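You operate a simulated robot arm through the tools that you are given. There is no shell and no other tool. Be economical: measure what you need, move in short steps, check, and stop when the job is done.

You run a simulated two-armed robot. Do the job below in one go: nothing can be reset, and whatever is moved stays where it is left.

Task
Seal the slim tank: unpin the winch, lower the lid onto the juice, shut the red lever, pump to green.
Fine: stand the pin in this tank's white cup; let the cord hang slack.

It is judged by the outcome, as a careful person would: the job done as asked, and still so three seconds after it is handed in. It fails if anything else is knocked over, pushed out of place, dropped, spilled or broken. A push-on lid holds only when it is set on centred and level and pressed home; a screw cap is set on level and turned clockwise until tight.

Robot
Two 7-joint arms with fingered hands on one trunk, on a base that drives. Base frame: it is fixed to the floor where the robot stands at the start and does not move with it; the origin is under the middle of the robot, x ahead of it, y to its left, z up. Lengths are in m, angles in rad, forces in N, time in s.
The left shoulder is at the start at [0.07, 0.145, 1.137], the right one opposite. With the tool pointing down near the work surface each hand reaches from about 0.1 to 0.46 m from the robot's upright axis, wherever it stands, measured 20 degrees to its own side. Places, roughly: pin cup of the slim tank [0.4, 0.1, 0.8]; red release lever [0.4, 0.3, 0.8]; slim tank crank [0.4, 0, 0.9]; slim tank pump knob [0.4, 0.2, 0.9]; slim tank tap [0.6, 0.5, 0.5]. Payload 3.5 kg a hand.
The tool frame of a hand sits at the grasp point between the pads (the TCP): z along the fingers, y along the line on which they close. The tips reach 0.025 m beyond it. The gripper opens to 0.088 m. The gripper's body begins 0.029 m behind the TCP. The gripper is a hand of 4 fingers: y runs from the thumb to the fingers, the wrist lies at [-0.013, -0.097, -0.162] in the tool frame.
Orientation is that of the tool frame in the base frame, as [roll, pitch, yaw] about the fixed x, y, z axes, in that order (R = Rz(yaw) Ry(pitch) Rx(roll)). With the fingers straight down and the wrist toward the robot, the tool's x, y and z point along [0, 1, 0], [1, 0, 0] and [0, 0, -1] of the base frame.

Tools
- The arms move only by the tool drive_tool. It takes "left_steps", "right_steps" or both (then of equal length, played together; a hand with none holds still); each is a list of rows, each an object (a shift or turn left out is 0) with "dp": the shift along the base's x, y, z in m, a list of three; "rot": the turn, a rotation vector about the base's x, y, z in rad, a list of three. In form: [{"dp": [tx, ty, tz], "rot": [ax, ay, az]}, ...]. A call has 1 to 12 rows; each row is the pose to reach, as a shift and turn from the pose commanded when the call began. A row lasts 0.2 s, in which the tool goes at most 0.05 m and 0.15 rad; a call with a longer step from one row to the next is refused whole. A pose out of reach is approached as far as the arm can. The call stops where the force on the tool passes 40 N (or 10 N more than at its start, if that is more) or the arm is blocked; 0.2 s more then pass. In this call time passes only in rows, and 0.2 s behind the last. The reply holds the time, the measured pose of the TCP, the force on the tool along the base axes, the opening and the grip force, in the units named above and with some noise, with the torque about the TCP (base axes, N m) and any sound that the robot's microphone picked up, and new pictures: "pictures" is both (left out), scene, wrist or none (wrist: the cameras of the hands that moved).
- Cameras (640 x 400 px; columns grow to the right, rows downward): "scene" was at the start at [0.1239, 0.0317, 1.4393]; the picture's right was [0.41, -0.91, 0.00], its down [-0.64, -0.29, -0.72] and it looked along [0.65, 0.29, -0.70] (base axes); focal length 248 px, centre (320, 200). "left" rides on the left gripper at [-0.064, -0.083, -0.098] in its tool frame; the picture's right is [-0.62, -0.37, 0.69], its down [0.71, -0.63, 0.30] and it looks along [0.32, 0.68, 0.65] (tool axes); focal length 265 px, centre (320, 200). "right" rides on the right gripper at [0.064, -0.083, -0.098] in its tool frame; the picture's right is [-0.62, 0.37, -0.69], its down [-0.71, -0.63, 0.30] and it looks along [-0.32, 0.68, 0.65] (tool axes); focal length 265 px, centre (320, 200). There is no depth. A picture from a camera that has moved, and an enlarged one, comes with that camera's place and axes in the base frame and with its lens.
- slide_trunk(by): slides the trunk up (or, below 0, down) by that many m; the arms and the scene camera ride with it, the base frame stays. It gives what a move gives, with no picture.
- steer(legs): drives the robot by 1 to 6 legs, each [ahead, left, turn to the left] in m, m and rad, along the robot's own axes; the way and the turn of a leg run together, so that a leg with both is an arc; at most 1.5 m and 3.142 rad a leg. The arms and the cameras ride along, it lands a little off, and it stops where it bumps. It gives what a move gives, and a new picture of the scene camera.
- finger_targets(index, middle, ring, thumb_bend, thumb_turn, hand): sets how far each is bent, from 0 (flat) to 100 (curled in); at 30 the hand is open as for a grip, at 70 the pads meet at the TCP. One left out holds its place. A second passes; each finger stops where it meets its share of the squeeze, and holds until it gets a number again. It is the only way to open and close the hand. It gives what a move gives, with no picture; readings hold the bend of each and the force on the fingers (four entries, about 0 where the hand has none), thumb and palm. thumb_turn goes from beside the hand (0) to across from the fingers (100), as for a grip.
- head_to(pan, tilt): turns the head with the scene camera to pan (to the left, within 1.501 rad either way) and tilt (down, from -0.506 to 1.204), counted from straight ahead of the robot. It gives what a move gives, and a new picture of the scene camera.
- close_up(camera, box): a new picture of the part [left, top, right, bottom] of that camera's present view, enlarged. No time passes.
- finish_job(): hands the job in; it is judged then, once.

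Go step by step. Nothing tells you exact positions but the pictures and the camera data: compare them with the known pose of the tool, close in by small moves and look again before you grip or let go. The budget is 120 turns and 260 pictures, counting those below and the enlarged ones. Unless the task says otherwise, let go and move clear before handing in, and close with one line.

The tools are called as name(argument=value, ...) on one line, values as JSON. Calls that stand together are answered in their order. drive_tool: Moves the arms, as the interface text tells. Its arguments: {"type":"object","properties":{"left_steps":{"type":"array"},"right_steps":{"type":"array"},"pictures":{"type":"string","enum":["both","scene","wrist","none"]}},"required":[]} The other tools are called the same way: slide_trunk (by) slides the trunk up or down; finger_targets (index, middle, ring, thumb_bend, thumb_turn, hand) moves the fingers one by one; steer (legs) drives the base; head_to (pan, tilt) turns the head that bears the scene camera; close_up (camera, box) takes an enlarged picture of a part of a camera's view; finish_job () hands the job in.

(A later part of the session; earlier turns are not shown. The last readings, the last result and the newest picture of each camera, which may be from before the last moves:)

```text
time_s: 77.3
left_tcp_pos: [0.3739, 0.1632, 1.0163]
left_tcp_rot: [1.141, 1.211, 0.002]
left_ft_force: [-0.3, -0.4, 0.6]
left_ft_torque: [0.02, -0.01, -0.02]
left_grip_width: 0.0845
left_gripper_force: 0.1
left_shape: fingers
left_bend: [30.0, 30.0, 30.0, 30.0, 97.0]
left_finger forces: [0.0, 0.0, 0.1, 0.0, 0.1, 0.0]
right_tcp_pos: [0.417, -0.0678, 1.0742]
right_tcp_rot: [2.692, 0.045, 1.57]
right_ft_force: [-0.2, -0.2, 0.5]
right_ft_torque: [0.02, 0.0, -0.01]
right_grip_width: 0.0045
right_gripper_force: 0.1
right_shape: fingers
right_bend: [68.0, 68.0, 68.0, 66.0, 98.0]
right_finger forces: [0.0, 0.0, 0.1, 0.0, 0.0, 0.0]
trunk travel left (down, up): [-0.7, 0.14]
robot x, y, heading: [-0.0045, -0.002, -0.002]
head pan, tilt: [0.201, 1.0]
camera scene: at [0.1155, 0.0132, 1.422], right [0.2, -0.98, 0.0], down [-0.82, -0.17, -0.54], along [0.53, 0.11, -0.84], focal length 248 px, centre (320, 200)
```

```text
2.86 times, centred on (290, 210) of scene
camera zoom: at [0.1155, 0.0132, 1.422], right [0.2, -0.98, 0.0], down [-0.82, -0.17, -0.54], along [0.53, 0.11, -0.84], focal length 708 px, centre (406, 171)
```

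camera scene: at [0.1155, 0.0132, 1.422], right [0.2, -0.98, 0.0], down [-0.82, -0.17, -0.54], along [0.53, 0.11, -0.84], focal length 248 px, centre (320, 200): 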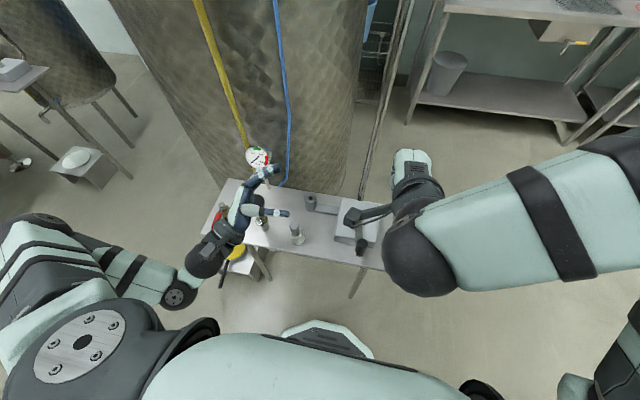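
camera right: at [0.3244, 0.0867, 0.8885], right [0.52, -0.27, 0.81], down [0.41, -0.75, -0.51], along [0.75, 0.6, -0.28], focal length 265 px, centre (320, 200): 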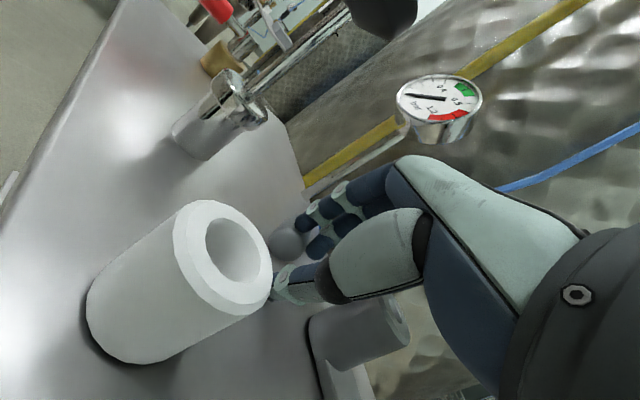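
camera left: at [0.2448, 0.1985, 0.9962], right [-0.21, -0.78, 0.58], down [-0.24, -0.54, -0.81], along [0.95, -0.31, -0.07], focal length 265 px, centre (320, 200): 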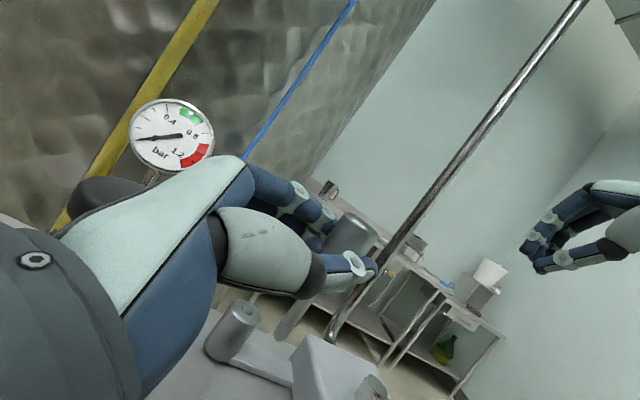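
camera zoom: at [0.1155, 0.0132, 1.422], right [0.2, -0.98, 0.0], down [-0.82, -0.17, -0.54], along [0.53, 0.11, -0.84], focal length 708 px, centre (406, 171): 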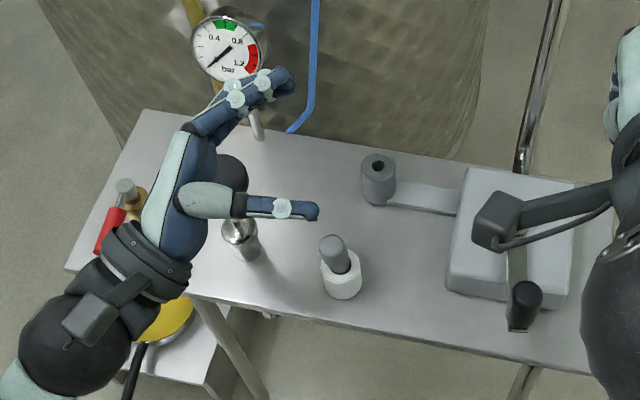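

Pin stands in the cup. Now bring the right hand upright over the crank knob (≈(.351,-.034,.90)) and move the left hand aside.

finger_targets(hand="right", index=32, middle=32, ring=32, thumb_bend=32)

drive_tool(right_steps=[{"dp": [-0.01, 0.005, 0.0], "rot": [0, 0.14, 0]}, {"dp": [-0.03, 0.015, 0.0], "rot": [0, 0.28, 0]}, {"dp": [-0.05, 0.03, 0.0], "rot": [0, 0.42, 0]}, {"dp": [-0.066, 0.04, -0.02], "rot": [0, 0.447, 0]}, {"dp": [-0.066, 0.04, -0.06], "rot": [0, 0.447, 0]}], left_steps=[{"dp": [0, 0.03, 0.02]}, {"dp": [0, 0.06, 0.03]}, {"dp": [0, 0.09, 0.03]}, {"dp": [0, 0.12, 0.03]}, {"dp": [0, 0.14, 0.03]}], pictures="both")

```text
time_s: 78.3
left_tcp_pos: [0.3747, 0.1623, 1.0158]
left_tcp_rot: [1.138, 1.213, -0.002]
left_ft_force: [0.2, -0.1, 0.9]
left_ft_torque: [0.0, -0.05, -0.03]
left_grip_width: 0.0843
left_gripper_force: 0.1
left_shape: fingers
left_bend: [30.0, 30.0, 30.0, 30.0, 97.0]
left_finger forces: [0.1, 0.0, 0.1, 0.1, 0.1, 0.0]
right_tcp_pos: [0.4176, -0.069, 1.0722]
right_tcp_rot: [2.694, 0.044, 1.571]
right_ft_force: [0.0, 0.4, 0.6]
right_ft_torque: [-0.03, 0.02, 0.01]
right_grip_width: 0.0803
right_gripper_force: 0.1
right_shape: fingers
right_bend: [32.0, 32.0, 32.0, 32.0, 98.0]
right_finger forces: [0.0, 0.0, 0.0, 0.1, 0.1, 0.0]
trunk travel left (down, up): [-0.7, 0.14]
robot x, y, heading: [-0.002, 0.0007, -0.001]
head pan, tilt: [0.201, 1.0]
```

```text
time_s: 79.5
left_tcp_pos: [0.375, 0.3031, 1.0457]
left_tcp_rot: [1.135, 1.216, -0.005]
left_ft_force: [-0.3, 0.7, 0.6]
left_ft_torque: [0.02, -0.02, -0.01]
left_grip_width: 0.0845
left_gripper_force: 0.0
left_shape: fingers
left_bend: [30.0, 30.0, 30.0, 30.0, 97.0]
left_finger forces: [0.1, 0.0, 0.0, 0.1, 0.0, 0.0]
right_tcp_pos: [0.3529, -0.028, 1.0114]
right_tcp_rot: [-3.138, 0.04, 1.589]
right_ft_force: [-0.4, 0.2, -0.2]
right_ft_torque: [-0.02, 0.01, 0.02]
right_grip_width: 0.0805
right_gripper_force: 0.1
right_shape: fingers
right_bend: [32.0, 32.0, 32.0, 32.0, 98.0]
right_finger forces: [0.0, 0.0, 0.1, 0.0, 0.1, 0.1]
trunk travel left (down, up): [-0.7, 0.14]
robot x, y, heading: [0.0003, -0.0024, -0.001]
head pan, tilt: [0.201, 1.0]
camera scene: at [0.1182, 0.0139, 1.4218], right [0.2, -0.98, 0.0], down [-0.82, -0.17, -0.54], along [0.53, 0.11, -0.84], focal length 248 px, centre (320, 200)
camera right: at [0.2679, 0.0391, 1.1079], right [0.38, -0.58, 0.72], down [-0.62, -0.74, -0.27], along [0.69, -0.34, -0.64], focal length 265 px, centre (320, 200)
camera left: at [0.2437, 0.3582, 1.0624], right [-0.26, -0.78, 0.57], down [-0.17, -0.54, -0.82], along [0.95, -0.31, 0.01], focal length 265 px, centre (320, 200)
```

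scene: 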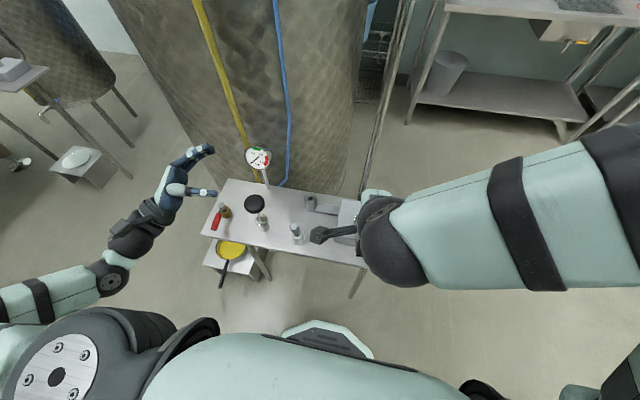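
right: 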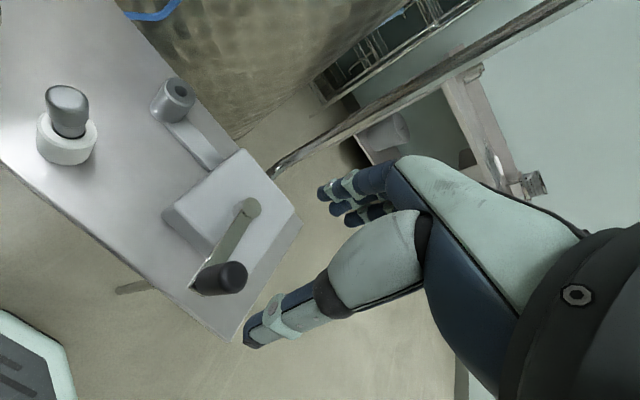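
left: 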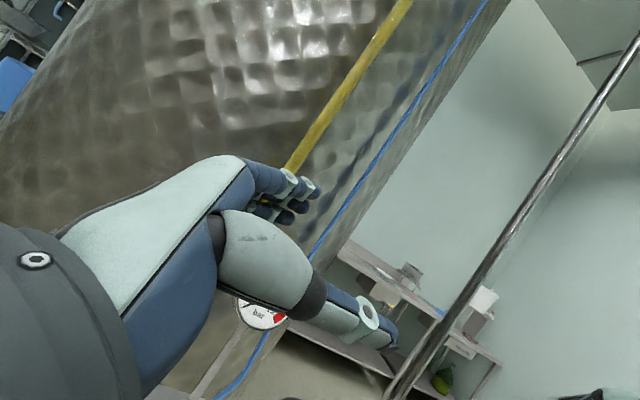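

drive_tool(right_steps=[{"dp": [-0.004, 0, -0.04]}, {"dp": [-0.005, 0, -0.08]}, {"dp": [-0.005, 0, -0.105]}, {"dp": [-0.005, 0, -0.116]}], pictures="none")

finger_targets(hand="right", index=66, middle=66, ring=66, thumb_bend=66)

close_up(camera="right", box=[160, 80, 480, 380])

```text
time_s: 80.5
left_tcp_pos: [0.3754, 0.3025, 1.0456]
left_tcp_rot: [1.144, 1.211, 0.004]
left_ft_force: [0.4, -0.3, -0.3]
left_ft_torque: [0.01, 0.0, 0.01]
left_grip_width: 0.0846
left_gripper_force: 0.1
left_shape: fingers
left_bend: [30.0, 30.0, 30.0, 30.0, 97.0]
left_finger forces: [0.0, 0.0, 0.0, 0.0, 0.1, 0.0]
right_tcp_pos: [0.3592, -0.0244, 0.9149]
right_tcp_rot: [3.131, -0.042, 1.538]
right_ft_force: [0.4, -0.7, -0.4]
right_ft_torque: [0.04, -0.02, -0.01]
right_grip_width: 0.0805
right_gripper_force: 0.1
right_shape: fingers
right_bend: [32.0, 32.0, 32.0, 32.0, 98.0]
right_finger forces: [0.0, 0.0, 0.0, 0.1, 0.0, 0.0]
trunk travel left (down, up): [-0.7, 0.14]
robot x, y, heading: [-0.0, -0.0027, 0.001]
head pan, tilt: [0.201, 1.0]
```

```text
time_s: 81.5
left_tcp_pos: [0.3735, 0.3021, 1.046]
left_tcp_rot: [1.141, 1.211, 0.001]
left_ft_force: [0.2, 0.7, -0.1]
left_ft_torque: [0.01, 0.0, 0.0]
left_grip_width: 0.0846
left_gripper_force: 0.1
left_shape: fingers
left_bend: [30.0, 30.0, 30.0, 30.0, 97.0]
left_finger forces: [0.0, 0.0, 0.0, 0.0, 0.0, 0.0]
right_tcp_pos: [0.3572, -0.0263, 0.9116]
right_tcp_rot: [3.138, -0.036, 1.533]
right_ft_force: [-3.6, 3.0, 2.8]
right_ft_torque: [0.01, 0.1, -0.03]
right_grip_width: 0.0119
right_gripper_force: 1.9
right_shape: fingers
right_bend: [66.0, 66.0, 66.0, 63.0, 96.0]
right_finger forces: [0.1, 0.0, 0.1, 0.0, 3.9, 0.0]
trunk travel left (down, up): [-0.7, 0.14]
robot x, y, heading: [-0.0008, -0.0022, -0.001]
head pan, tilt: [0.201, 1.0]
```

```text
1.33 times, centred on (320, 230) of right
camera zoom: at [0.2755, 0.0383, 1.0124], right [0.34, -0.66, 0.67], down [-0.65, -0.68, -0.33], along [0.67, -0.33, -0.66], focal length 354 px, centre (320, 160)
```

zoom: 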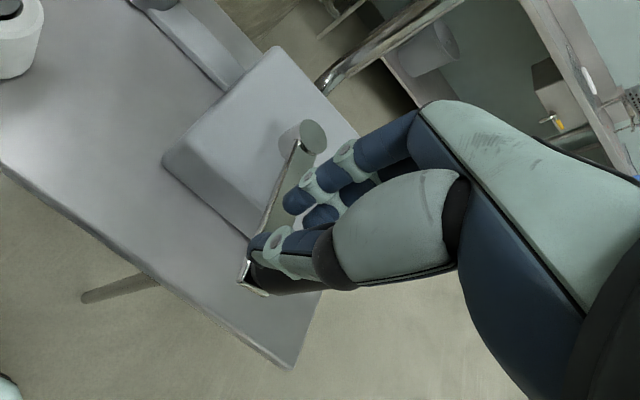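

The arm is too folded here and the thumb closed on the wrong side of the knob. Open, raise, and re-approach with the wrist to the right (yaw ≈2.5).

finger_targets(hand="right", index=32, middle=32, ring=32, thumb_bend=32)

drive_tool(right_steps=[{"dp": [0, 0, 0.03]}, {"dp": [0, 0, 0.06]}, {"dp": [-0.002, -0.001, 0.07], "rot": [0, 0, 0.14]}, {"dp": [-0.004, -0.002, 0.07], "rot": [0, 0, 0.28]}, {"dp": [-0.006, -0.004, 0.07], "rot": [0, 0, 0.42]}, {"dp": [-0.006, -0.006, 0.07], "rot": [0, 0, 0.56]}, {"dp": [-0.006, -0.006, 0.07], "rot": [0, 0, 0.7]}, {"dp": [-0.006, -0.006, 0.07], "rot": [0, 0, 0.84]}, {"dp": [-0.006, -0.006, 0.07], "rot": [0, 0, 0.98]}], pictures="wrist")

```text
time_s: 82.5
left_tcp_pos: [0.3742, 0.3018, 1.0458]
left_tcp_rot: [1.141, 1.213, 0.0]
left_ft_force: [-0.4, -0.3, 1.4]
left_ft_torque: [0.01, 0.01, -0.02]
left_grip_width: 0.0845
left_gripper_force: 0.1
left_shape: fingers
left_bend: [30.0, 30.0, 30.0, 30.0, 97.0]
left_finger forces: [0.1, 0.0, 0.0, 0.0, 0.0, 0.0]
right_tcp_pos: [0.3581, -0.0277, 0.9099]
right_tcp_rot: [-3.14, -0.033, 1.533]
right_ft_force: [0.3, 0.2, -0.2]
right_ft_torque: [-0.02, -0.03, -0.02]
right_grip_width: 0.0803
right_gripper_force: 0.1
right_shape: fingers
right_bend: [32.0, 32.0, 32.0, 32.0, 97.0]
right_finger forces: [0.1, 0.1, 0.0, 0.1, 0.0, 0.0]
trunk travel left (down, up): [-0.7, 0.14]
robot x, y, heading: [-0.002, -0.0018, 0.002]
head pan, tilt: [0.201, 1.0]
```

```text
time_s: 84.5
left_tcp_pos: [0.3742, 0.3001, 1.0456]
left_tcp_rot: [1.144, 1.212, 0.004]
left_ft_force: [-0.5, 0.2, 0.9]
left_ft_torque: [0.03, -0.02, 0.04]
left_grip_width: 0.0848
left_gripper_force: 0.1
left_shape: fingers
left_bend: [30.0, 30.0, 30.0, 30.0, 97.0]
left_finger forces: [0.0, 0.0, 0.1, 0.1, 0.0, 0.0]
right_tcp_pos: [0.3408, -0.0348, 0.9649]
right_tcp_rot: [3.139, 0.04, 2.572]
right_ft_force: [0.7, -0.4, -0.2]
right_ft_torque: [0.02, 0.03, 0.01]
right_grip_width: 0.0803
right_gripper_force: 0.0
right_shape: fingers
right_bend: [32.0, 32.0, 32.0, 32.0, 97.0]
right_finger forces: [0.0, 0.1, 0.0, 0.1, 0.0, 0.0]
right hand out of reach, approached as far as the arm can: row 5, 6, 7
trunk travel left (down, up): [-0.7, 0.14]
robot x, y, heading: [-0.0018, -0.0003, 0.006]
head pan, tilt: [0.201, 1.0]
camera right: at [0.2389, -0.0685, 1.0623], right [0.7, -0.01, 0.72], down [0.27, -0.92, -0.28], along [0.66, 0.39, -0.64], focal length 265 px, centre (320, 200)
```

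right: 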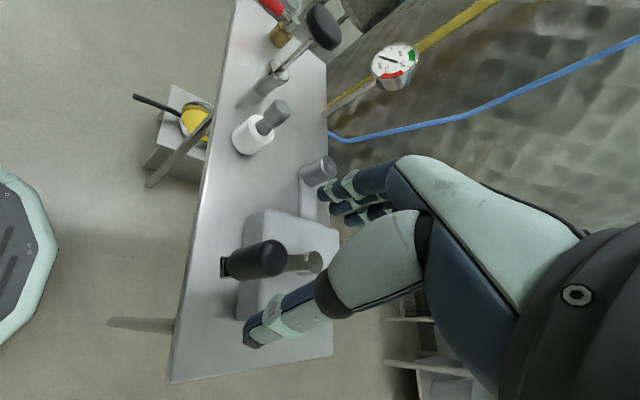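

Knob from here: (.349,-.031). Descend.

drive_tool(right_steps=[{"dp": [0.009, 0.004, -0.02]}, {"dp": [0.009, 0.004, -0.05]}, {"dp": [0.009, 0.004, -0.07]}], pictures="none")

close_up(camera="right", box=[160, 120, 440, 380])

```text
time_s: 85.3
left_tcp_pos: [0.375, 0.3014, 1.0452]
left_tcp_rot: [1.14, 1.212, 0.0]
left_ft_force: [0.5, 0.5, 0.6]
left_ft_torque: [0.03, -0.02, 0.02]
left_grip_width: 0.0848
left_gripper_force: 0.1
left_shape: fingers
left_bend: [30.0, 30.0, 30.0, 30.0, 97.0]
left_finger forces: [0.0, 0.1, 0.1, 0.1, 0.1, 0.0]
right_tcp_pos: [0.3504, -0.0306, 0.8955]
right_tcp_rot: [-3.14, 0.041, 2.57]
right_ft_force: [-0.5, -0.2, 0.0]
right_ft_torque: [0.01, -0.04, -0.02]
right_grip_width: 0.0801
right_gripper_force: 0.1
right_shape: fingers
right_bend: [32.0, 32.0, 32.0, 32.0, 97.0]
right_finger forces: [0.0, 0.1, 0.0, 0.0, 0.1, 0.0]
trunk travel left (down, up): [-0.7, 0.14]
robot x, y, heading: [-0.0022, 0.0016, 0.001]
head pan, tilt: [0.201, 1.0]
```

```text
1.54 times, centred on (300, 250) of right
camera zoom: at [0.2484, -0.0636, 0.9922], right [0.7, -0.01, 0.72], down [0.27, -0.92, -0.28], along [0.66, 0.39, -0.64], focal length 408 px, centre (351, 123)
```

zoom: 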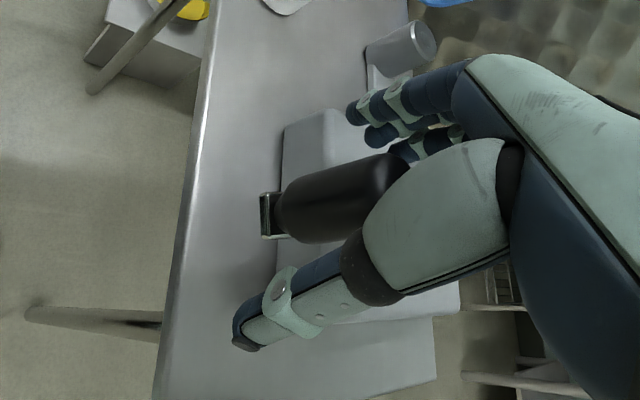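

Well centred. Close on the knob.

drive_tool(right_steps=[{"dp": [0.0, 0.0, -0.004]}], pictures="none")

finger_targets(hand="right", index=64, middle=64, ring=64, thumb_bend=64)

close_up(camera="right", box=[160, 120, 440, 380])

head_to(pan=0.3, tilt=-0.4)

```text
time_s: 85.8
left_tcp_pos: [0.3743, 0.3013, 1.0453]
left_tcp_rot: [1.142, 1.213, 0.003]
left_ft_force: [0.2, 0.0, -0.3]
left_ft_torque: [0.01, 0.03, 0.05]
left_grip_width: 0.0847
left_gripper_force: 0.1
left_shape: fingers
left_bend: [30.0, 30.0, 30.0, 30.0, 97.0]
left_finger forces: [0.0, 0.1, 0.1, 0.0, 0.0, 0.1]
right_tcp_pos: [0.3502, -0.03, 0.8919]
right_tcp_rot: [3.141, 0.039, 2.57]
right_ft_force: [0.2, -0.4, -1.0]
right_ft_torque: [-0.02, 0.01, 0.01]
right_grip_width: 0.0801
right_gripper_force: 0.1
right_shape: fingers
right_bend: [32.0, 32.0, 32.0, 32.0, 97.0]
right_finger forces: [0.1, 0.0, 0.1, 0.0, 0.0, 0.1]
trunk travel left (down, up): [-0.7, 0.14]
robot x, y, heading: [-0.0019, -0.0031, 0.0]
head pan, tilt: [0.201, 1.0]
```

```text
time_s: 86.8
left_tcp_pos: [0.3743, 0.3024, 1.0455]
left_tcp_rot: [1.144, 1.21, 0.002]
left_ft_force: [-1.1, 0.4, -0.7]
left_ft_torque: [-0.05, 0.04, 0.02]
left_grip_width: 0.0848
left_gripper_force: 0.1
left_shape: fingers
left_bend: [30.0, 30.0, 30.0, 30.0, 97.0]
left_finger forces: [0.0, 0.0, 0.0, 0.0, 0.1, 0.0]
right_tcp_pos: [0.3504, -0.03, 0.8922]
right_tcp_rot: [-3.141, 0.042, 2.569]
right_ft_force: [-2.0, -2.5, -1.9]
right_ft_torque: [0.01, -0.01, -0.01]
right_grip_width: 0.0181
right_gripper_force: 2.5
right_shape: fingers
right_bend: [64.0, 64.0, 64.0, 59.0, 97.0]
right_finger forces: [0.0, 0.0, 0.0, 0.0, 4.4, 0.0]
trunk travel left (down, up): [-0.7, 0.14]
robot x, y, heading: [-0.0024, 0.0002, 0.003]
head pan, tilt: [0.201, 1.0]
```

```text
1.54 times, centred on (300, 250) of right
camera zoom: at [0.2477, -0.0642, 0.9885], right [0.7, -0.01, 0.72], down [0.27, -0.92, -0.28], along [0.66, 0.39, -0.64], focal length 408 px, centre (351, 123)
```

zoom: 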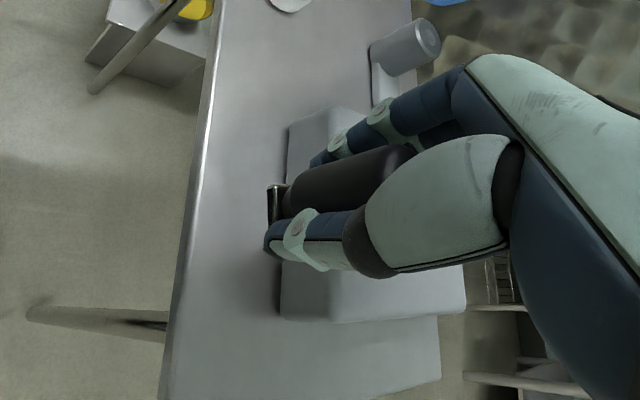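

```text
time_s: 88.3
left_tcp_pos: [0.3743, 0.3009, 1.045]
left_tcp_rot: [1.142, 1.213, 0.002]
left_ft_force: [0.0, 0.2, 0.6]
left_ft_torque: [0.01, 0.0, -0.01]
left_grip_width: 0.0842
left_gripper_force: 0.0
left_shape: fingers
left_bend: [30.0, 30.0, 30.0, 30.0, 97.0]
left_finger forces: [0.1, 0.1, 0.0, 0.0, 0.0, 0.0]
right_tcp_pos: [0.3506, -0.0319, 0.8933]
right_tcp_rot: [-3.14, 0.039, 2.57]
right_ft_force: [-2.8, -1.4, -2.5]
right_ft_torque: [-0.03, 0.03, 0.0]
right_grip_width: 0.0174
right_gripper_force: 2.1
right_shape: fingers
right_bend: [64.0, 64.0, 64.0, 59.0, 97.0]
right_finger forces: [0.5, 0.0, 0.1, 0.0, 3.8, 0.0]
trunk travel left (down, up): [-0.7, 0.14]
robot x, y, heading: [0.0018, 0.0022, -0.002]
head pan, tilt: [0.3, -0.4]
camera scene: at [0.1183, 0.0196, 1.5422], right [0.3, -0.96, 0.0], down [0.37, 0.12, -0.92], along [0.88, 0.27, 0.39], focal length 248 px, centre (320, 200)
```

scene: 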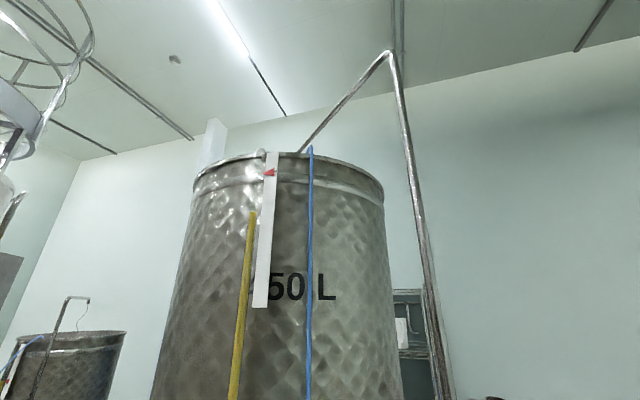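

Knob is held. Tighten a bit and try a 60° turn counter-clockwise, watching the force and the pointer.

finger_targets(hand="right", index=70, middle=70, ring=70, thumb_bend=67)

drive_tool(right_steps=[{"dp": [0.001, -0.011, 0]}, {"dp": [0.004, -0.0218, 0]}, {"dp": [0.0136, -0.0418, 0]}, {"dp": [0.028, -0.0587, 0]}, {"dp": [0.0463, -0.0713, 0]}], pictures="both")

close_up(camera="scene", box=[230, 140, 330, 320])

```text
time_s: 89.3
left_tcp_pos: [0.3742, 0.3021, 1.0457]
left_tcp_rot: [1.14, 1.212, -0.001]
left_ft_force: [0.0, -0.3, 0.7]
left_ft_torque: [0.02, 0.01, 0.03]
left_grip_width: 0.0845
left_gripper_force: 0.0
left_shape: fingers
left_bend: [30.0, 30.0, 30.0, 30.0, 97.0]
left_finger forces: [0.0, 0.0, 0.0, 0.0, 0.1, 0.0]
right_tcp_pos: [0.3509, -0.0309, 0.8924]
right_tcp_rot: [-3.142, 0.04, 2.569]
right_ft_force: [-1.5, -0.4, -2.2]
right_ft_torque: [0.07, 0.0, 0.01]
right_grip_width: 0.0163
right_gripper_force: 4.2
right_shape: fingers
right_bend: [65.0, 69.0, 70.0, 60.0, 96.0]
right_finger forces: [3.5, 0.5, 0.0, 0.0, 5.7, 0.0]
trunk travel left (down, up): [-0.7, 0.14]
robot x, y, heading: [0.0016, 0.0014, -0.003]
head pan, tilt: [0.3, -0.4]
```

```text
time_s: 90.5
left_tcp_pos: [0.3754, 0.3021, 1.0442]
left_tcp_rot: [1.141, 1.212, 0.0]
left_ft_force: [1.2, 0.1, -0.5]
left_ft_torque: [-0.02, 0.03, 0.02]
left_grip_width: 0.0844
left_gripper_force: 0.1
left_shape: fingers
left_bend: [30.0, 30.0, 30.0, 30.0, 97.0]
left_finger forces: [0.0, 0.0, 0.1, 0.0, 0.0, 0.0]
right_tcp_pos: [0.3976, -0.1025, 0.8916]
right_tcp_rot: [3.141, 0.04, 2.57]
right_ft_force: [0.1, 0.0, 0.1]
right_ft_torque: [0.0, -0.01, -0.02]
right_grip_width: 0.0021
right_gripper_force: 0.1
right_shape: fingers
right_bend: [70.0, 70.0, 70.0, 67.0, 97.0]
right_finger forces: [0.1, 0.0, 0.1, 0.0, 0.1, 0.0]
trunk travel left (down, up): [-0.7, 0.14]
robot x, y, heading: [0.0022, -0.0001, 0.002]
head pan, tilt: [0.3, -0.4]
camera scene: at [0.1194, 0.02, 1.5422], right [0.3, -0.96, 0.0], down [0.37, 0.12, -0.92], along [0.88, 0.27, 0.39], focal length 248 px, centre (320, 200)
camera right: at [0.295, -0.1358, 0.9878], right [0.7, -0.01, 0.72], down [0.27, -0.92, -0.28], along [0.66, 0.39, -0.64], focal length 265 px, centre (320, 200)
```

scene: 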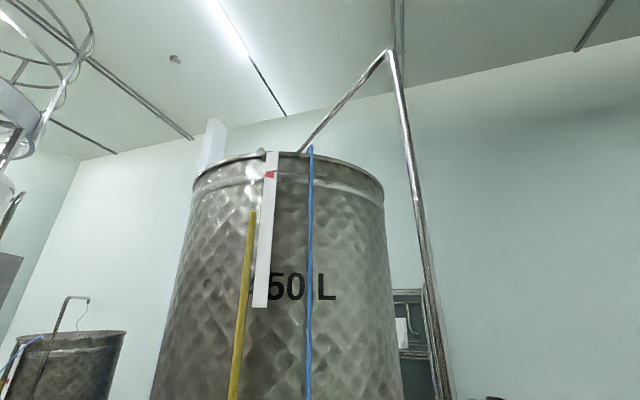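
right: 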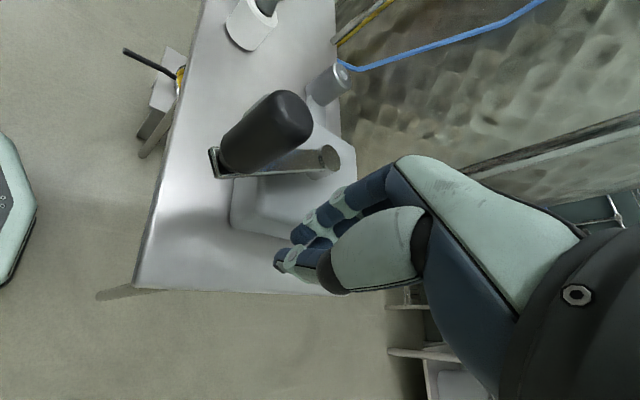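

```text
2.22 times, centred on (280, 230) of scene
camera zoom: at [0.1194, 0.02, 1.5422], right [0.3, -0.96, 0.0], down [0.37, 0.12, -0.92], along [0.88, 0.27, 0.39], focal length 551 px, centre (409, 133)
```

zoom: 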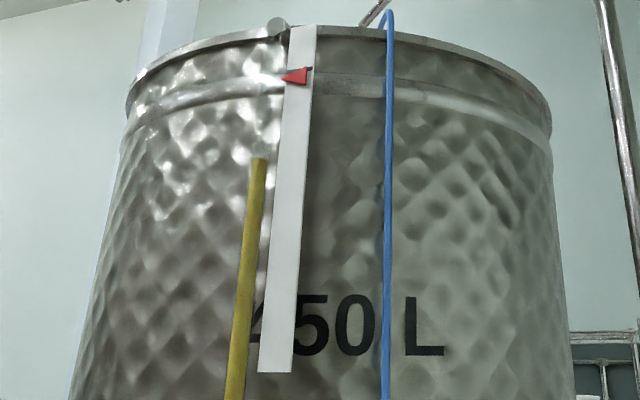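

The grip slipped off and the crank did not move: the knob lay at the index edge. Go back, recenter (toward the index side, a little deeper) and look.

drive_tool(right_steps=[{"dp": [0, 0, 0.03]}, {"dp": [-0.015, 0.02, 0.05]}, {"dp": [-0.035, 0.05, 0.05]}, {"dp": [-0.052, 0.077, 0.05]}], pictures="none")

finger_targets(hand="right", index=38, middle=38, ring=38, thumb_bend=38)

drive_tool(right_steps=[{"dp": [0, 0, -0.03]}, {"dp": [0, 0, -0.055]}], pictures="wrist")

close_up(camera="right", box=[160, 120, 440, 380])

```text
time_s: 91.5
left_tcp_pos: [0.3737, 0.3019, 1.0434]
left_tcp_rot: [1.138, 1.212, 0.001]
left_ft_force: [0.1, 0.2, -1.1]
left_ft_torque: [0.0, 0.02, 0.0]
left_grip_width: 0.0845
left_gripper_force: 0.0
left_shape: fingers
left_bend: [30.0, 30.0, 30.0, 30.0, 97.0]
left_finger forces: [0.1, 0.0, 0.0, 0.1, 0.0, 0.1]
right_tcp_pos: [0.3418, -0.0236, 0.9424]
right_tcp_rot: [-3.139, 0.04, 2.57]
right_ft_force: [-0.3, -0.1, 0.0]
right_ft_torque: [-0.01, 0.0, -0.02]
right_grip_width: 0.0026
right_gripper_force: 0.2
right_shape: fingers
right_bend: [70.0, 70.0, 70.0, 66.0, 98.0]
right_finger forces: [0.1, 0.0, 0.0, 0.0, 0.4, 0.1]
trunk travel left (down, up): [-0.7, 0.14]
robot x, y, heading: [-0.002, -0.0006, -0.001]
head pan, tilt: [0.3, -0.4]
```

```text
time_s: 92.5
left_tcp_pos: [0.375, 0.3016, 1.0452]
left_tcp_rot: [1.142, 1.211, 0.002]
left_ft_force: [-0.2, 0.2, -0.4]
left_ft_torque: [0.0, 0.02, 0.03]
left_grip_width: 0.0846
left_gripper_force: 0.2
left_shape: fingers
left_bend: [30.0, 30.0, 30.0, 30.0, 97.0]
left_finger forces: [0.0, 0.0, 0.0, 0.0, 0.0, 0.0]
right_tcp_pos: [0.3444, -0.0252, 0.9424]
right_tcp_rot: [3.141, 0.04, 2.569]
right_ft_force: [-0.8, 0.8, 0.2]
right_ft_torque: [-0.01, 0.0, -0.01]
right_grip_width: 0.0672
right_gripper_force: 0.0
right_shape: fingers
right_bend: [38.0, 38.0, 38.0, 38.0, 98.0]
right_finger forces: [0.0, 0.1, 0.0, 0.0, 0.0, 0.0]
trunk travel left (down, up): [-0.7, 0.14]
robot x, y, heading: [-0.0015, 0.0041, -0.003]
head pan, tilt: [0.3, -0.4]
```

```text
time_s: 93.1
left_tcp_pos: [0.3769, 0.3025, 1.0438]
left_tcp_rot: [1.144, 1.212, 0.004]
left_ft_force: [0.1, -0.3, -0.3]
left_ft_torque: [0.01, 0.01, 0.0]
left_grip_width: 0.0843
left_gripper_force: 0.1
left_shape: fingers
left_bend: [30.0, 30.0, 30.0, 30.0, 97.0]
left_finger forces: [0.1, 0.0, 0.1, 0.0, 0.1, 0.0]
right_tcp_pos: [0.3453, -0.0237, 0.8864]
right_tcp_rot: [-3.141, 0.041, 2.573]
right_ft_force: [0.3, -0.9, -1.2]
right_ft_torque: [0.03, 0.0, -0.01]
right_grip_width: 0.0673
right_gripper_force: 0.1
right_shape: fingers
right_bend: [38.0, 38.0, 38.0, 38.0, 98.0]
right_finger forces: [0.0, 0.1, 0.1, 0.0, 0.1, 0.0]
trunk travel left (down, up): [-0.7, 0.14]
robot x, y, heading: [-0.0007, -0.0, -0.002]
head pan, tilt: [0.3, -0.4]
camera right: at [0.2428, -0.0573, 0.9823], right [0.7, -0.01, 0.72], down [0.27, -0.92, -0.28], along [0.66, 0.39, -0.64], focal length 265 px, centre (320, 200)
```

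right: 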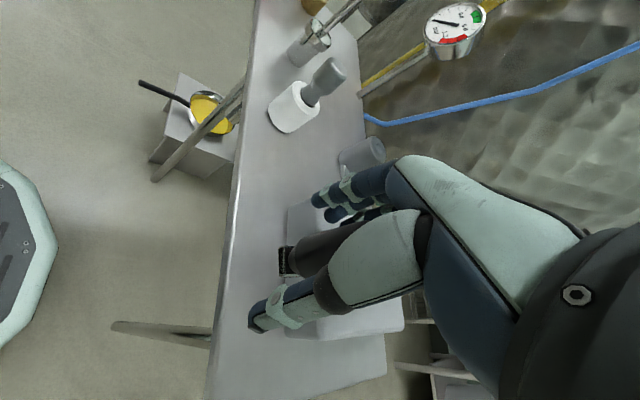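

```text
1.54 times, centred on (300, 250) of right
camera zoom: at [0.2428, -0.0573, 0.9823], right [0.7, -0.01, 0.72], down [0.27, -0.92, -0.28], along [0.66, 0.39, -0.64], focal length 408 px, centre (351, 123)
```

zoom: 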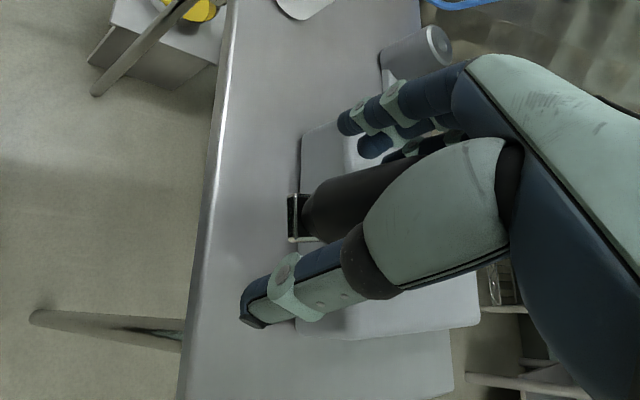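

finger_targets(hand="right", index=72, middle=72, ring=72, thumb_bend=68)

close_up(camera="right", box=[160, 120, 440, 380])

```text
time_s: 94.1
left_tcp_pos: [0.3736, 0.3038, 1.0449]
left_tcp_rot: [1.141, 1.212, 0.001]
left_ft_force: [-0.5, 0.0, -0.2]
left_ft_torque: [0.0, 0.01, 0.05]
left_grip_width: 0.0845
left_gripper_force: 0.1
left_shape: fingers
left_bend: [30.0, 30.0, 30.0, 30.0, 97.0]
left_finger forces: [0.0, 0.1, 0.1, 0.0, 0.0, 0.0]
right_tcp_pos: [0.3446, -0.0235, 0.8874]
right_tcp_rot: [3.14, 0.04, 2.57]
right_ft_force: [-0.6, 8.1, 1.2]
right_ft_torque: [0.29, -0.1, 0.38]
right_grip_width: 0.0083
right_gripper_force: 10.0
right_shape: fingers
right_bend: [72.0, 64.0, 56.0, 61.0, 97.0]
right_finger forces: [0.6, 5.1, 9.0, 0.0, 6.0, 0.1]
trunk travel left (down, up): [-0.7, 0.14]
robot x, y, heading: [0.0022, 0.0024, 0.003]
head pan, tilt: [0.3, -0.4]
```

```text
1.54 times, centred on (300, 250) of right
camera zoom: at [0.2422, -0.0556, 0.983], right [0.7, -0.01, 0.72], down [0.27, -0.92, -0.27], along [0.66, 0.39, -0.64], focal length 408 px, centre (351, 123)
```

zoom: 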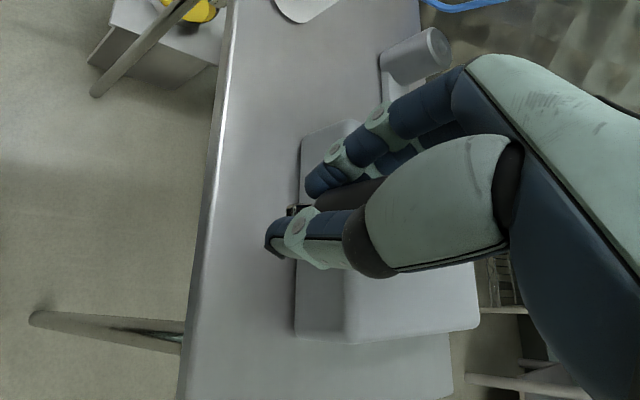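

Now middle, ring and thumb enclose it. Try the turn again (counter-clockwise ~45°).

drive_tool(right_steps=[{"dp": [0.001, -0.011, 0]}, {"dp": [0.004, -0.0218, 0]}, {"dp": [0.0136, -0.0418, 0]}, {"dp": [0.028, -0.0587, 0]}], pictures="both")

```text
time_s: 95.1
left_tcp_pos: [0.3743, 0.3021, 1.0464]
left_tcp_rot: [1.135, 1.212, -0.004]
left_ft_force: [0.2, -0.7, 0.3]
left_ft_torque: [0.01, 0.0, 0.01]
left_grip_width: 0.0845
left_gripper_force: 0.1
left_shape: fingers
left_bend: [30.0, 30.0, 30.0, 30.0, 97.0]
left_finger forces: [0.0, 0.0, 0.0, 0.0, 0.0, 0.0]
right_tcp_pos: [0.3728, -0.0836, 0.8881]
right_tcp_rot: [3.14, 0.04, 2.571]
right_ft_force: [-1.4, 3.8, -0.3]
right_ft_torque: [0.07, 0.01, 0.03]
right_grip_width: 0.0
right_gripper_force: 2.1
right_shape: fingers
right_bend: [72.0, 72.0, 65.0, 68.0, 97.0]
right_finger forces: [0.1, 2.7, 1.4, 0.0, 0.1, 0.0]
trunk travel left (down, up): [-0.7, 0.14]
robot x, y, heading: [-0.0003, 0.0012, -0.0]
head pan, tilt: [0.3, -0.4]
camera scene: at [0.1187, 0.021, 1.5422], right [0.3, -0.96, 0.0], down [0.37, 0.11, -0.92], along [0.88, 0.27, 0.39], focal length 248 px, centre (320, 200)
camera right: at [0.2701, -0.1165, 0.9836], right [0.7, -0.01, 0.72], down [0.27, -0.92, -0.27], along [0.66, 0.39, -0.64], focal length 265 px, centre (320, 200)
```

scene: 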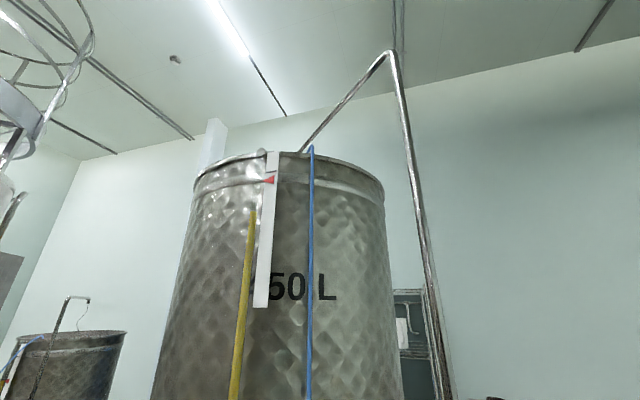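
right: 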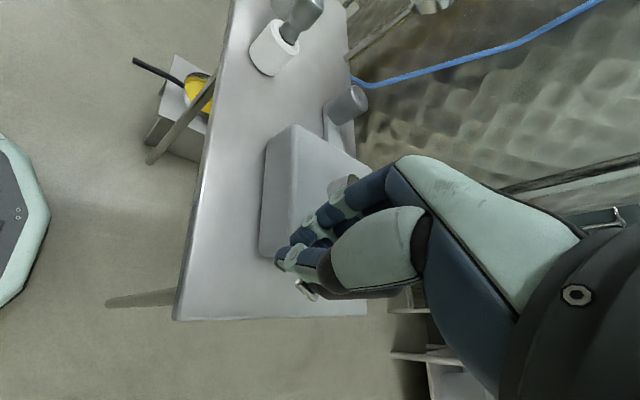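

The crank moves counter-clockwise and the pointer drops. Look at where the knob is relative to the fingers.

close_up(camera="right", box=[220, 150, 440, 350])

head_to(pan=-0.1, tilt=0.95)

```text
2.00 times, centred on (330, 250) of right
camera zoom: at [0.2701, -0.1165, 0.9836], right [0.7, -0.01, 0.72], down [0.27, -0.92, -0.27], along [0.66, 0.39, -0.64], focal length 531 px, centre (300, 100)
```

zoom: 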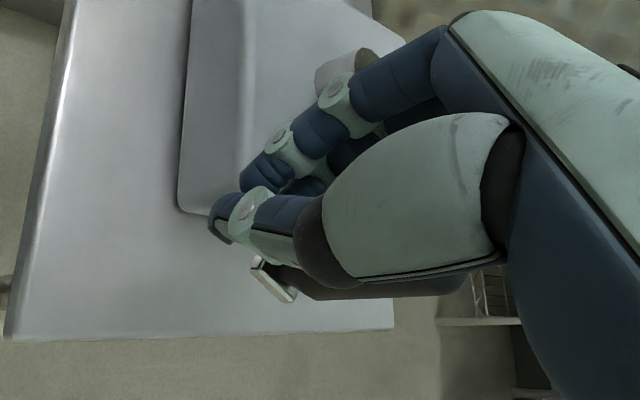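

```text
time_s: 96.6
left_tcp_pos: [0.3744, 0.3015, 1.0451]
left_tcp_rot: [1.137, 1.214, -0.003]
left_ft_force: [-0.1, 0.2, -0.6]
left_ft_torque: [-0.01, -0.01, 0.03]
left_grip_width: 0.0843
left_gripper_force: 0.0
left_shape: fingers
left_bend: [30.0, 30.0, 30.0, 30.0, 97.0]
left_finger forces: [0.0, 0.0, 0.0, 0.0, 0.1, 0.0]
right_tcp_pos: [0.3735, -0.0839, 0.8862]
right_tcp_rot: [3.14, 0.041, 2.57]
right_ft_force: [1.0, 2.0, -1.3]
right_ft_torque: [0.04, 0.0, 0.04]
right_grip_width: 0.0002
right_gripper_force: 1.2
right_shape: fingers
right_bend: [72.0, 72.0, 65.0, 68.0, 97.0]
right_finger forces: [0.0, 1.1, 1.6, 0.0, 0.0, 0.1]
trunk travel left (down, up): [-0.7, 0.14]
robot x, y, heading: [-0.0025, 0.0013, 0.002]
head pan, tilt: [-0.099, 0.949]
camera scene: at [0.1216, -0.0084, 1.4256], right [-0.1, -1.0, 0.0], down [-0.81, 0.08, -0.58], along [0.58, -0.06, -0.81], focal length 248 px, centre (320, 200)
```

scene: 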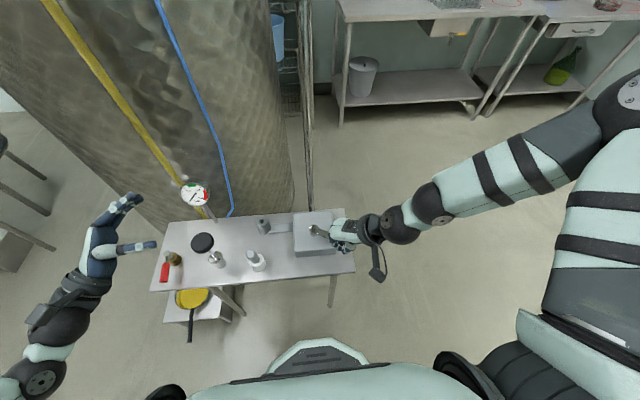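

The closed fist pushes the knob from behind; the crank stands at ~238°. I'll keep pushing with the fist along the same circle about the hub.

drive_tool(right_steps=[{"dp": [0.0233, -0.0179, 0]}, {"dp": [0.0513, -0.0268, 0]}, {"dp": [0.0806, -0.0256, 0]}], pictures="both")

close_up(camera="scene", box=[230, 170, 410, 300])

```text
time_s: 97.4
left_tcp_pos: [0.373, 0.3075, 1.0453]
left_tcp_rot: [1.125, 1.212, -0.014]
left_ft_force: [-0.2, -0.1, -0.4]
left_ft_torque: [0.01, 0.0, 0.0]
left_grip_width: 0.0845
left_gripper_force: 0.1
left_shape: fingers
left_bend: [30.0, 30.0, 30.0, 30.0, 97.0]
left_finger forces: [0.0, 0.0, 0.1, 0.0, 0.0, 0.1]
right_tcp_pos: [0.4468, -0.1003, 0.8876]
right_tcp_rot: [-3.137, 0.034, 2.58]
right_ft_force: [-16.8, 25.7, -5.7]
right_ft_torque: [0.4, 0.39, 0.65]
right_grip_width: 0.0001
right_gripper_force: 17.7
right_shape: fingers
right_bend: [72.0, 71.0, 55.0, 68.0, 97.0]
right_finger forces: [0.0, 26.3, 9.4, 0.0, 0.1, 0.0]
trunk travel left (down, up): [-0.7, 0.14]
robot x, y, heading: [0.0017, -0.0003, -0.001]
head pan, tilt: [-0.099, 0.949]
camera scene: at [0.118, -0.0011, 1.4257], right [-0.1, -1.0, 0.01], down [-0.81, 0.08, -0.58], along [0.58, -0.06, -0.81], focal length 248 px, centre (320, 200)
camera right: at [0.3454, -0.1347, 0.9849], right [0.7, 0.0, 0.71], down [0.28, -0.92, -0.28], along [0.66, 0.39, -0.64], focal length 265 px, centre (320, 200)
```

scene: 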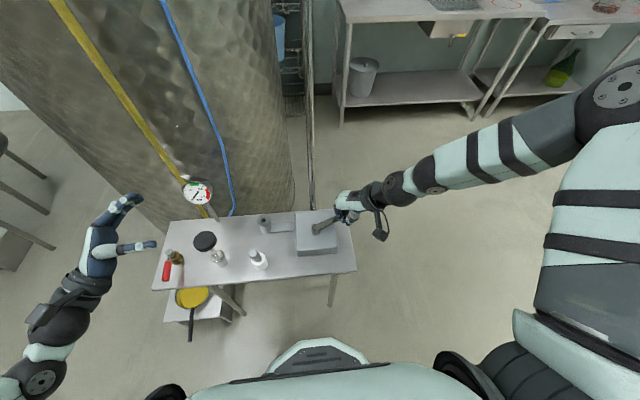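
right: 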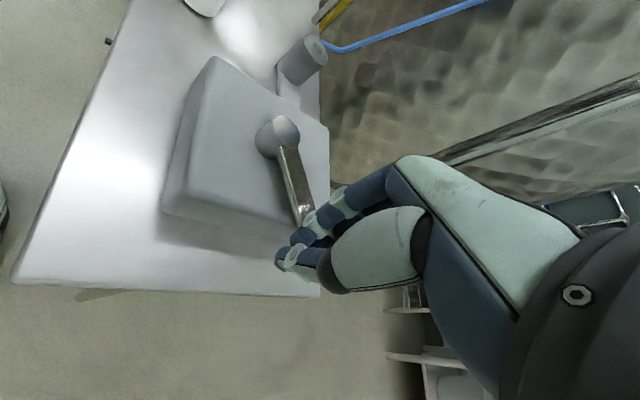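

```text
3.08 times, centred on (320, 235) of scene
camera zoom: at [0.118, -0.0011, 1.4257], right [-0.1, -1.0, 0.01], down [-0.81, 0.08, -0.58], along [0.58, -0.06, -0.81], focal length 763 px, centre (320, 92)
```

zoom: 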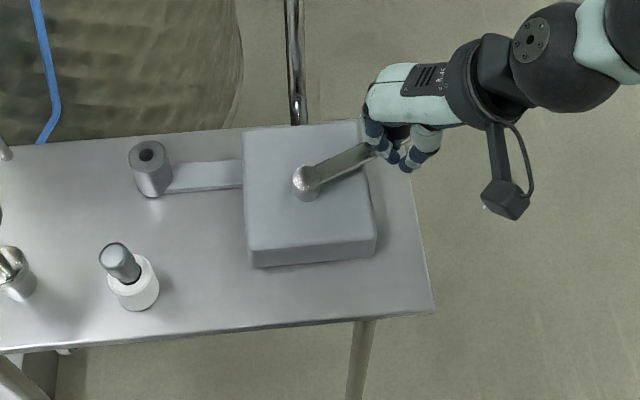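

The fist slid inside the knob (force now radial). Crank is at ~294°, lid is lowering. Release and regrip centred: knob should be near (.469,-.099).

drive_tool(right_steps=[{"dp": [-0.012, 0.0, 0.0]}, {"dp": [-0.012, 0.0, 0.03]}, {"dp": [-0.012, 0.0, 0.07]}], pictures="none")

finger_targets(hand="right", index=36, middle=36, ring=36, thumb_bend=36)

drive_tool(right_steps=[{"dp": [0.015, -0.003, 0.0]}, {"dp": [0.03, -0.005, 0.0]}], pictures="both")

close_up(camera="right", box=[160, 120, 440, 380])

```text
time_s: 98.2
left_tcp_pos: [0.3736, 0.2979, 1.0474]
left_tcp_rot: [1.149, 1.21, 0.007]
left_ft_force: [-0.7, -0.1, 0.1]
left_ft_torque: [0.04, 0.05, 0.02]
left_grip_width: 0.0844
left_gripper_force: 0.1
left_shape: fingers
left_bend: [30.0, 30.0, 30.0, 30.0, 97.0]
left_finger forces: [0.0, 0.0, 0.0, 0.0, 0.1, 0.0]
right_tcp_pos: [0.4422, -0.1145, 0.9584]
right_tcp_rot: [3.138, 0.047, 2.562]
right_ft_force: [-0.5, 0.2, -0.2]
right_ft_torque: [0.01, -0.04, 0.01]
right_grip_width: 0.0
right_gripper_force: 0.0
right_shape: fingers
right_bend: [72.0, 72.0, 67.0, 68.0, 97.0]
right_finger forces: [0.0, 0.0, 0.0, 0.0, 0.1, 0.0]
trunk travel left (down, up): [-0.7, 0.14]
robot x, y, heading: [0.0005, -0.0019, -0.003]
head pan, tilt: [-0.099, 0.949]
```

```text
time_s: 99.2
left_tcp_pos: [0.3754, 0.3007, 1.0447]
left_tcp_rot: [1.139, 1.212, -0.003]
left_ft_force: [0.1, 0.5, 0.0]
left_ft_torque: [0.0, -0.03, 0.02]
left_grip_width: 0.0847
left_gripper_force: 0.1
left_shape: fingers
left_bend: [30.0, 30.0, 30.0, 30.0, 97.0]
left_finger forces: [0.1, 0.0, 0.1, 0.0, 0.1, 0.0]
right_tcp_pos: [0.4403, -0.1097, 0.9579]
right_tcp_rot: [-3.141, 0.039, 2.569]
right_ft_force: [0.2, -0.1, -0.2]
right_ft_torque: [0.01, -0.02, 0.01]
right_grip_width: 0.0719
right_gripper_force: 0.0
right_shape: fingers
right_bend: [36.0, 36.0, 36.0, 36.0, 97.0]
right_finger forces: [0.0, 0.1, 0.1, 0.1, 0.0, 0.0]
trunk travel left (down, up): [-0.7, 0.14]
robot x, y, heading: [0.0007, 0.0002, -0.001]
head pan, tilt: [-0.099, 0.949]
```

```text
time_s: 99.8
left_tcp_pos: [0.3746, 0.3016, 1.045]
left_tcp_rot: [1.146, 1.212, 0.004]
left_ft_force: [-0.3, -0.4, -0.1]
left_ft_torque: [0.0, -0.02, 0.02]
left_grip_width: 0.0844
left_gripper_force: 0.0
left_shape: fingers
left_bend: [30.0, 30.0, 30.0, 30.0, 97.0]
left_finger forces: [0.1, 0.0, 0.0, 0.0, 0.0, 0.0]
right_tcp_pos: [0.4724, -0.1151, 0.956]
right_tcp_rot: [3.141, 0.04, 2.569]
right_ft_force: [-0.3, -1.0, 0.8]
right_ft_torque: [0.01, -0.02, -0.01]
right_grip_width: 0.0718
right_gripper_force: 0.0
right_shape: fingers
right_bend: [36.0, 36.0, 36.0, 36.0, 97.0]
right_finger forces: [0.1, 0.1, 0.0, 0.0, 0.1, 0.0]
trunk travel left (down, up): [-0.7, 0.14]
robot x, y, heading: [-0.0021, -0.0007, 0.002]
head pan, tilt: [-0.099, 0.949]
camera scene: at [0.1217, -0.0089, 1.4255], right [-0.1, -1.0, 0.0], down [-0.81, 0.08, -0.58], along [0.58, -0.06, -0.81], focal length 248 px, centre (320, 200)
camera right: at [0.3691, -0.1478, 1.0528], right [0.7, -0.01, 0.72], down [0.27, -0.92, -0.28], along [0.66, 0.38, -0.64], focal length 265 px, centre (320, 200)
```

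scene: 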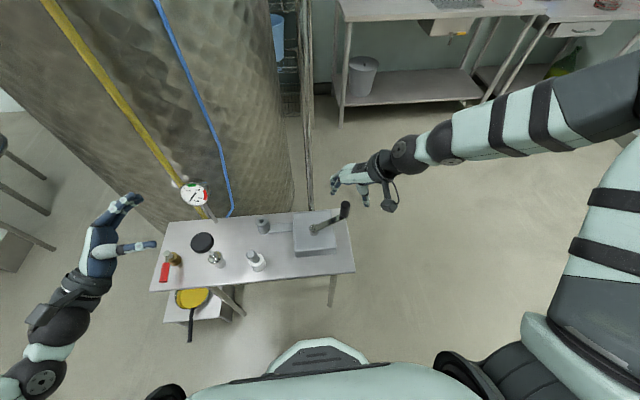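
right: 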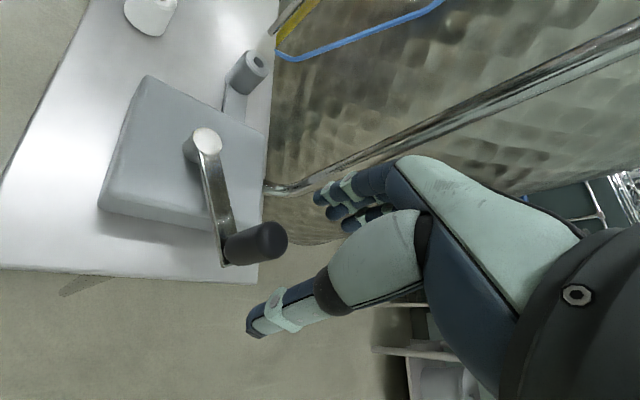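

```text
1.54 times, centred on (300, 250) of right
camera zoom: at [0.3691, -0.1478, 1.0528], right [0.7, -0.01, 0.72], down [0.27, -0.92, -0.28], along [0.66, 0.38, -0.64], focal length 408 px, centre (351, 123)
```

zoom: 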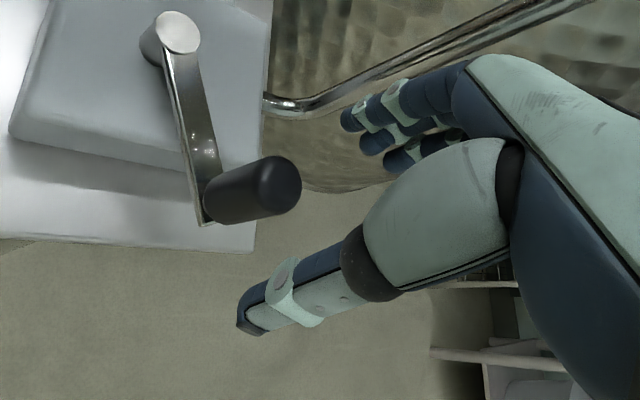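

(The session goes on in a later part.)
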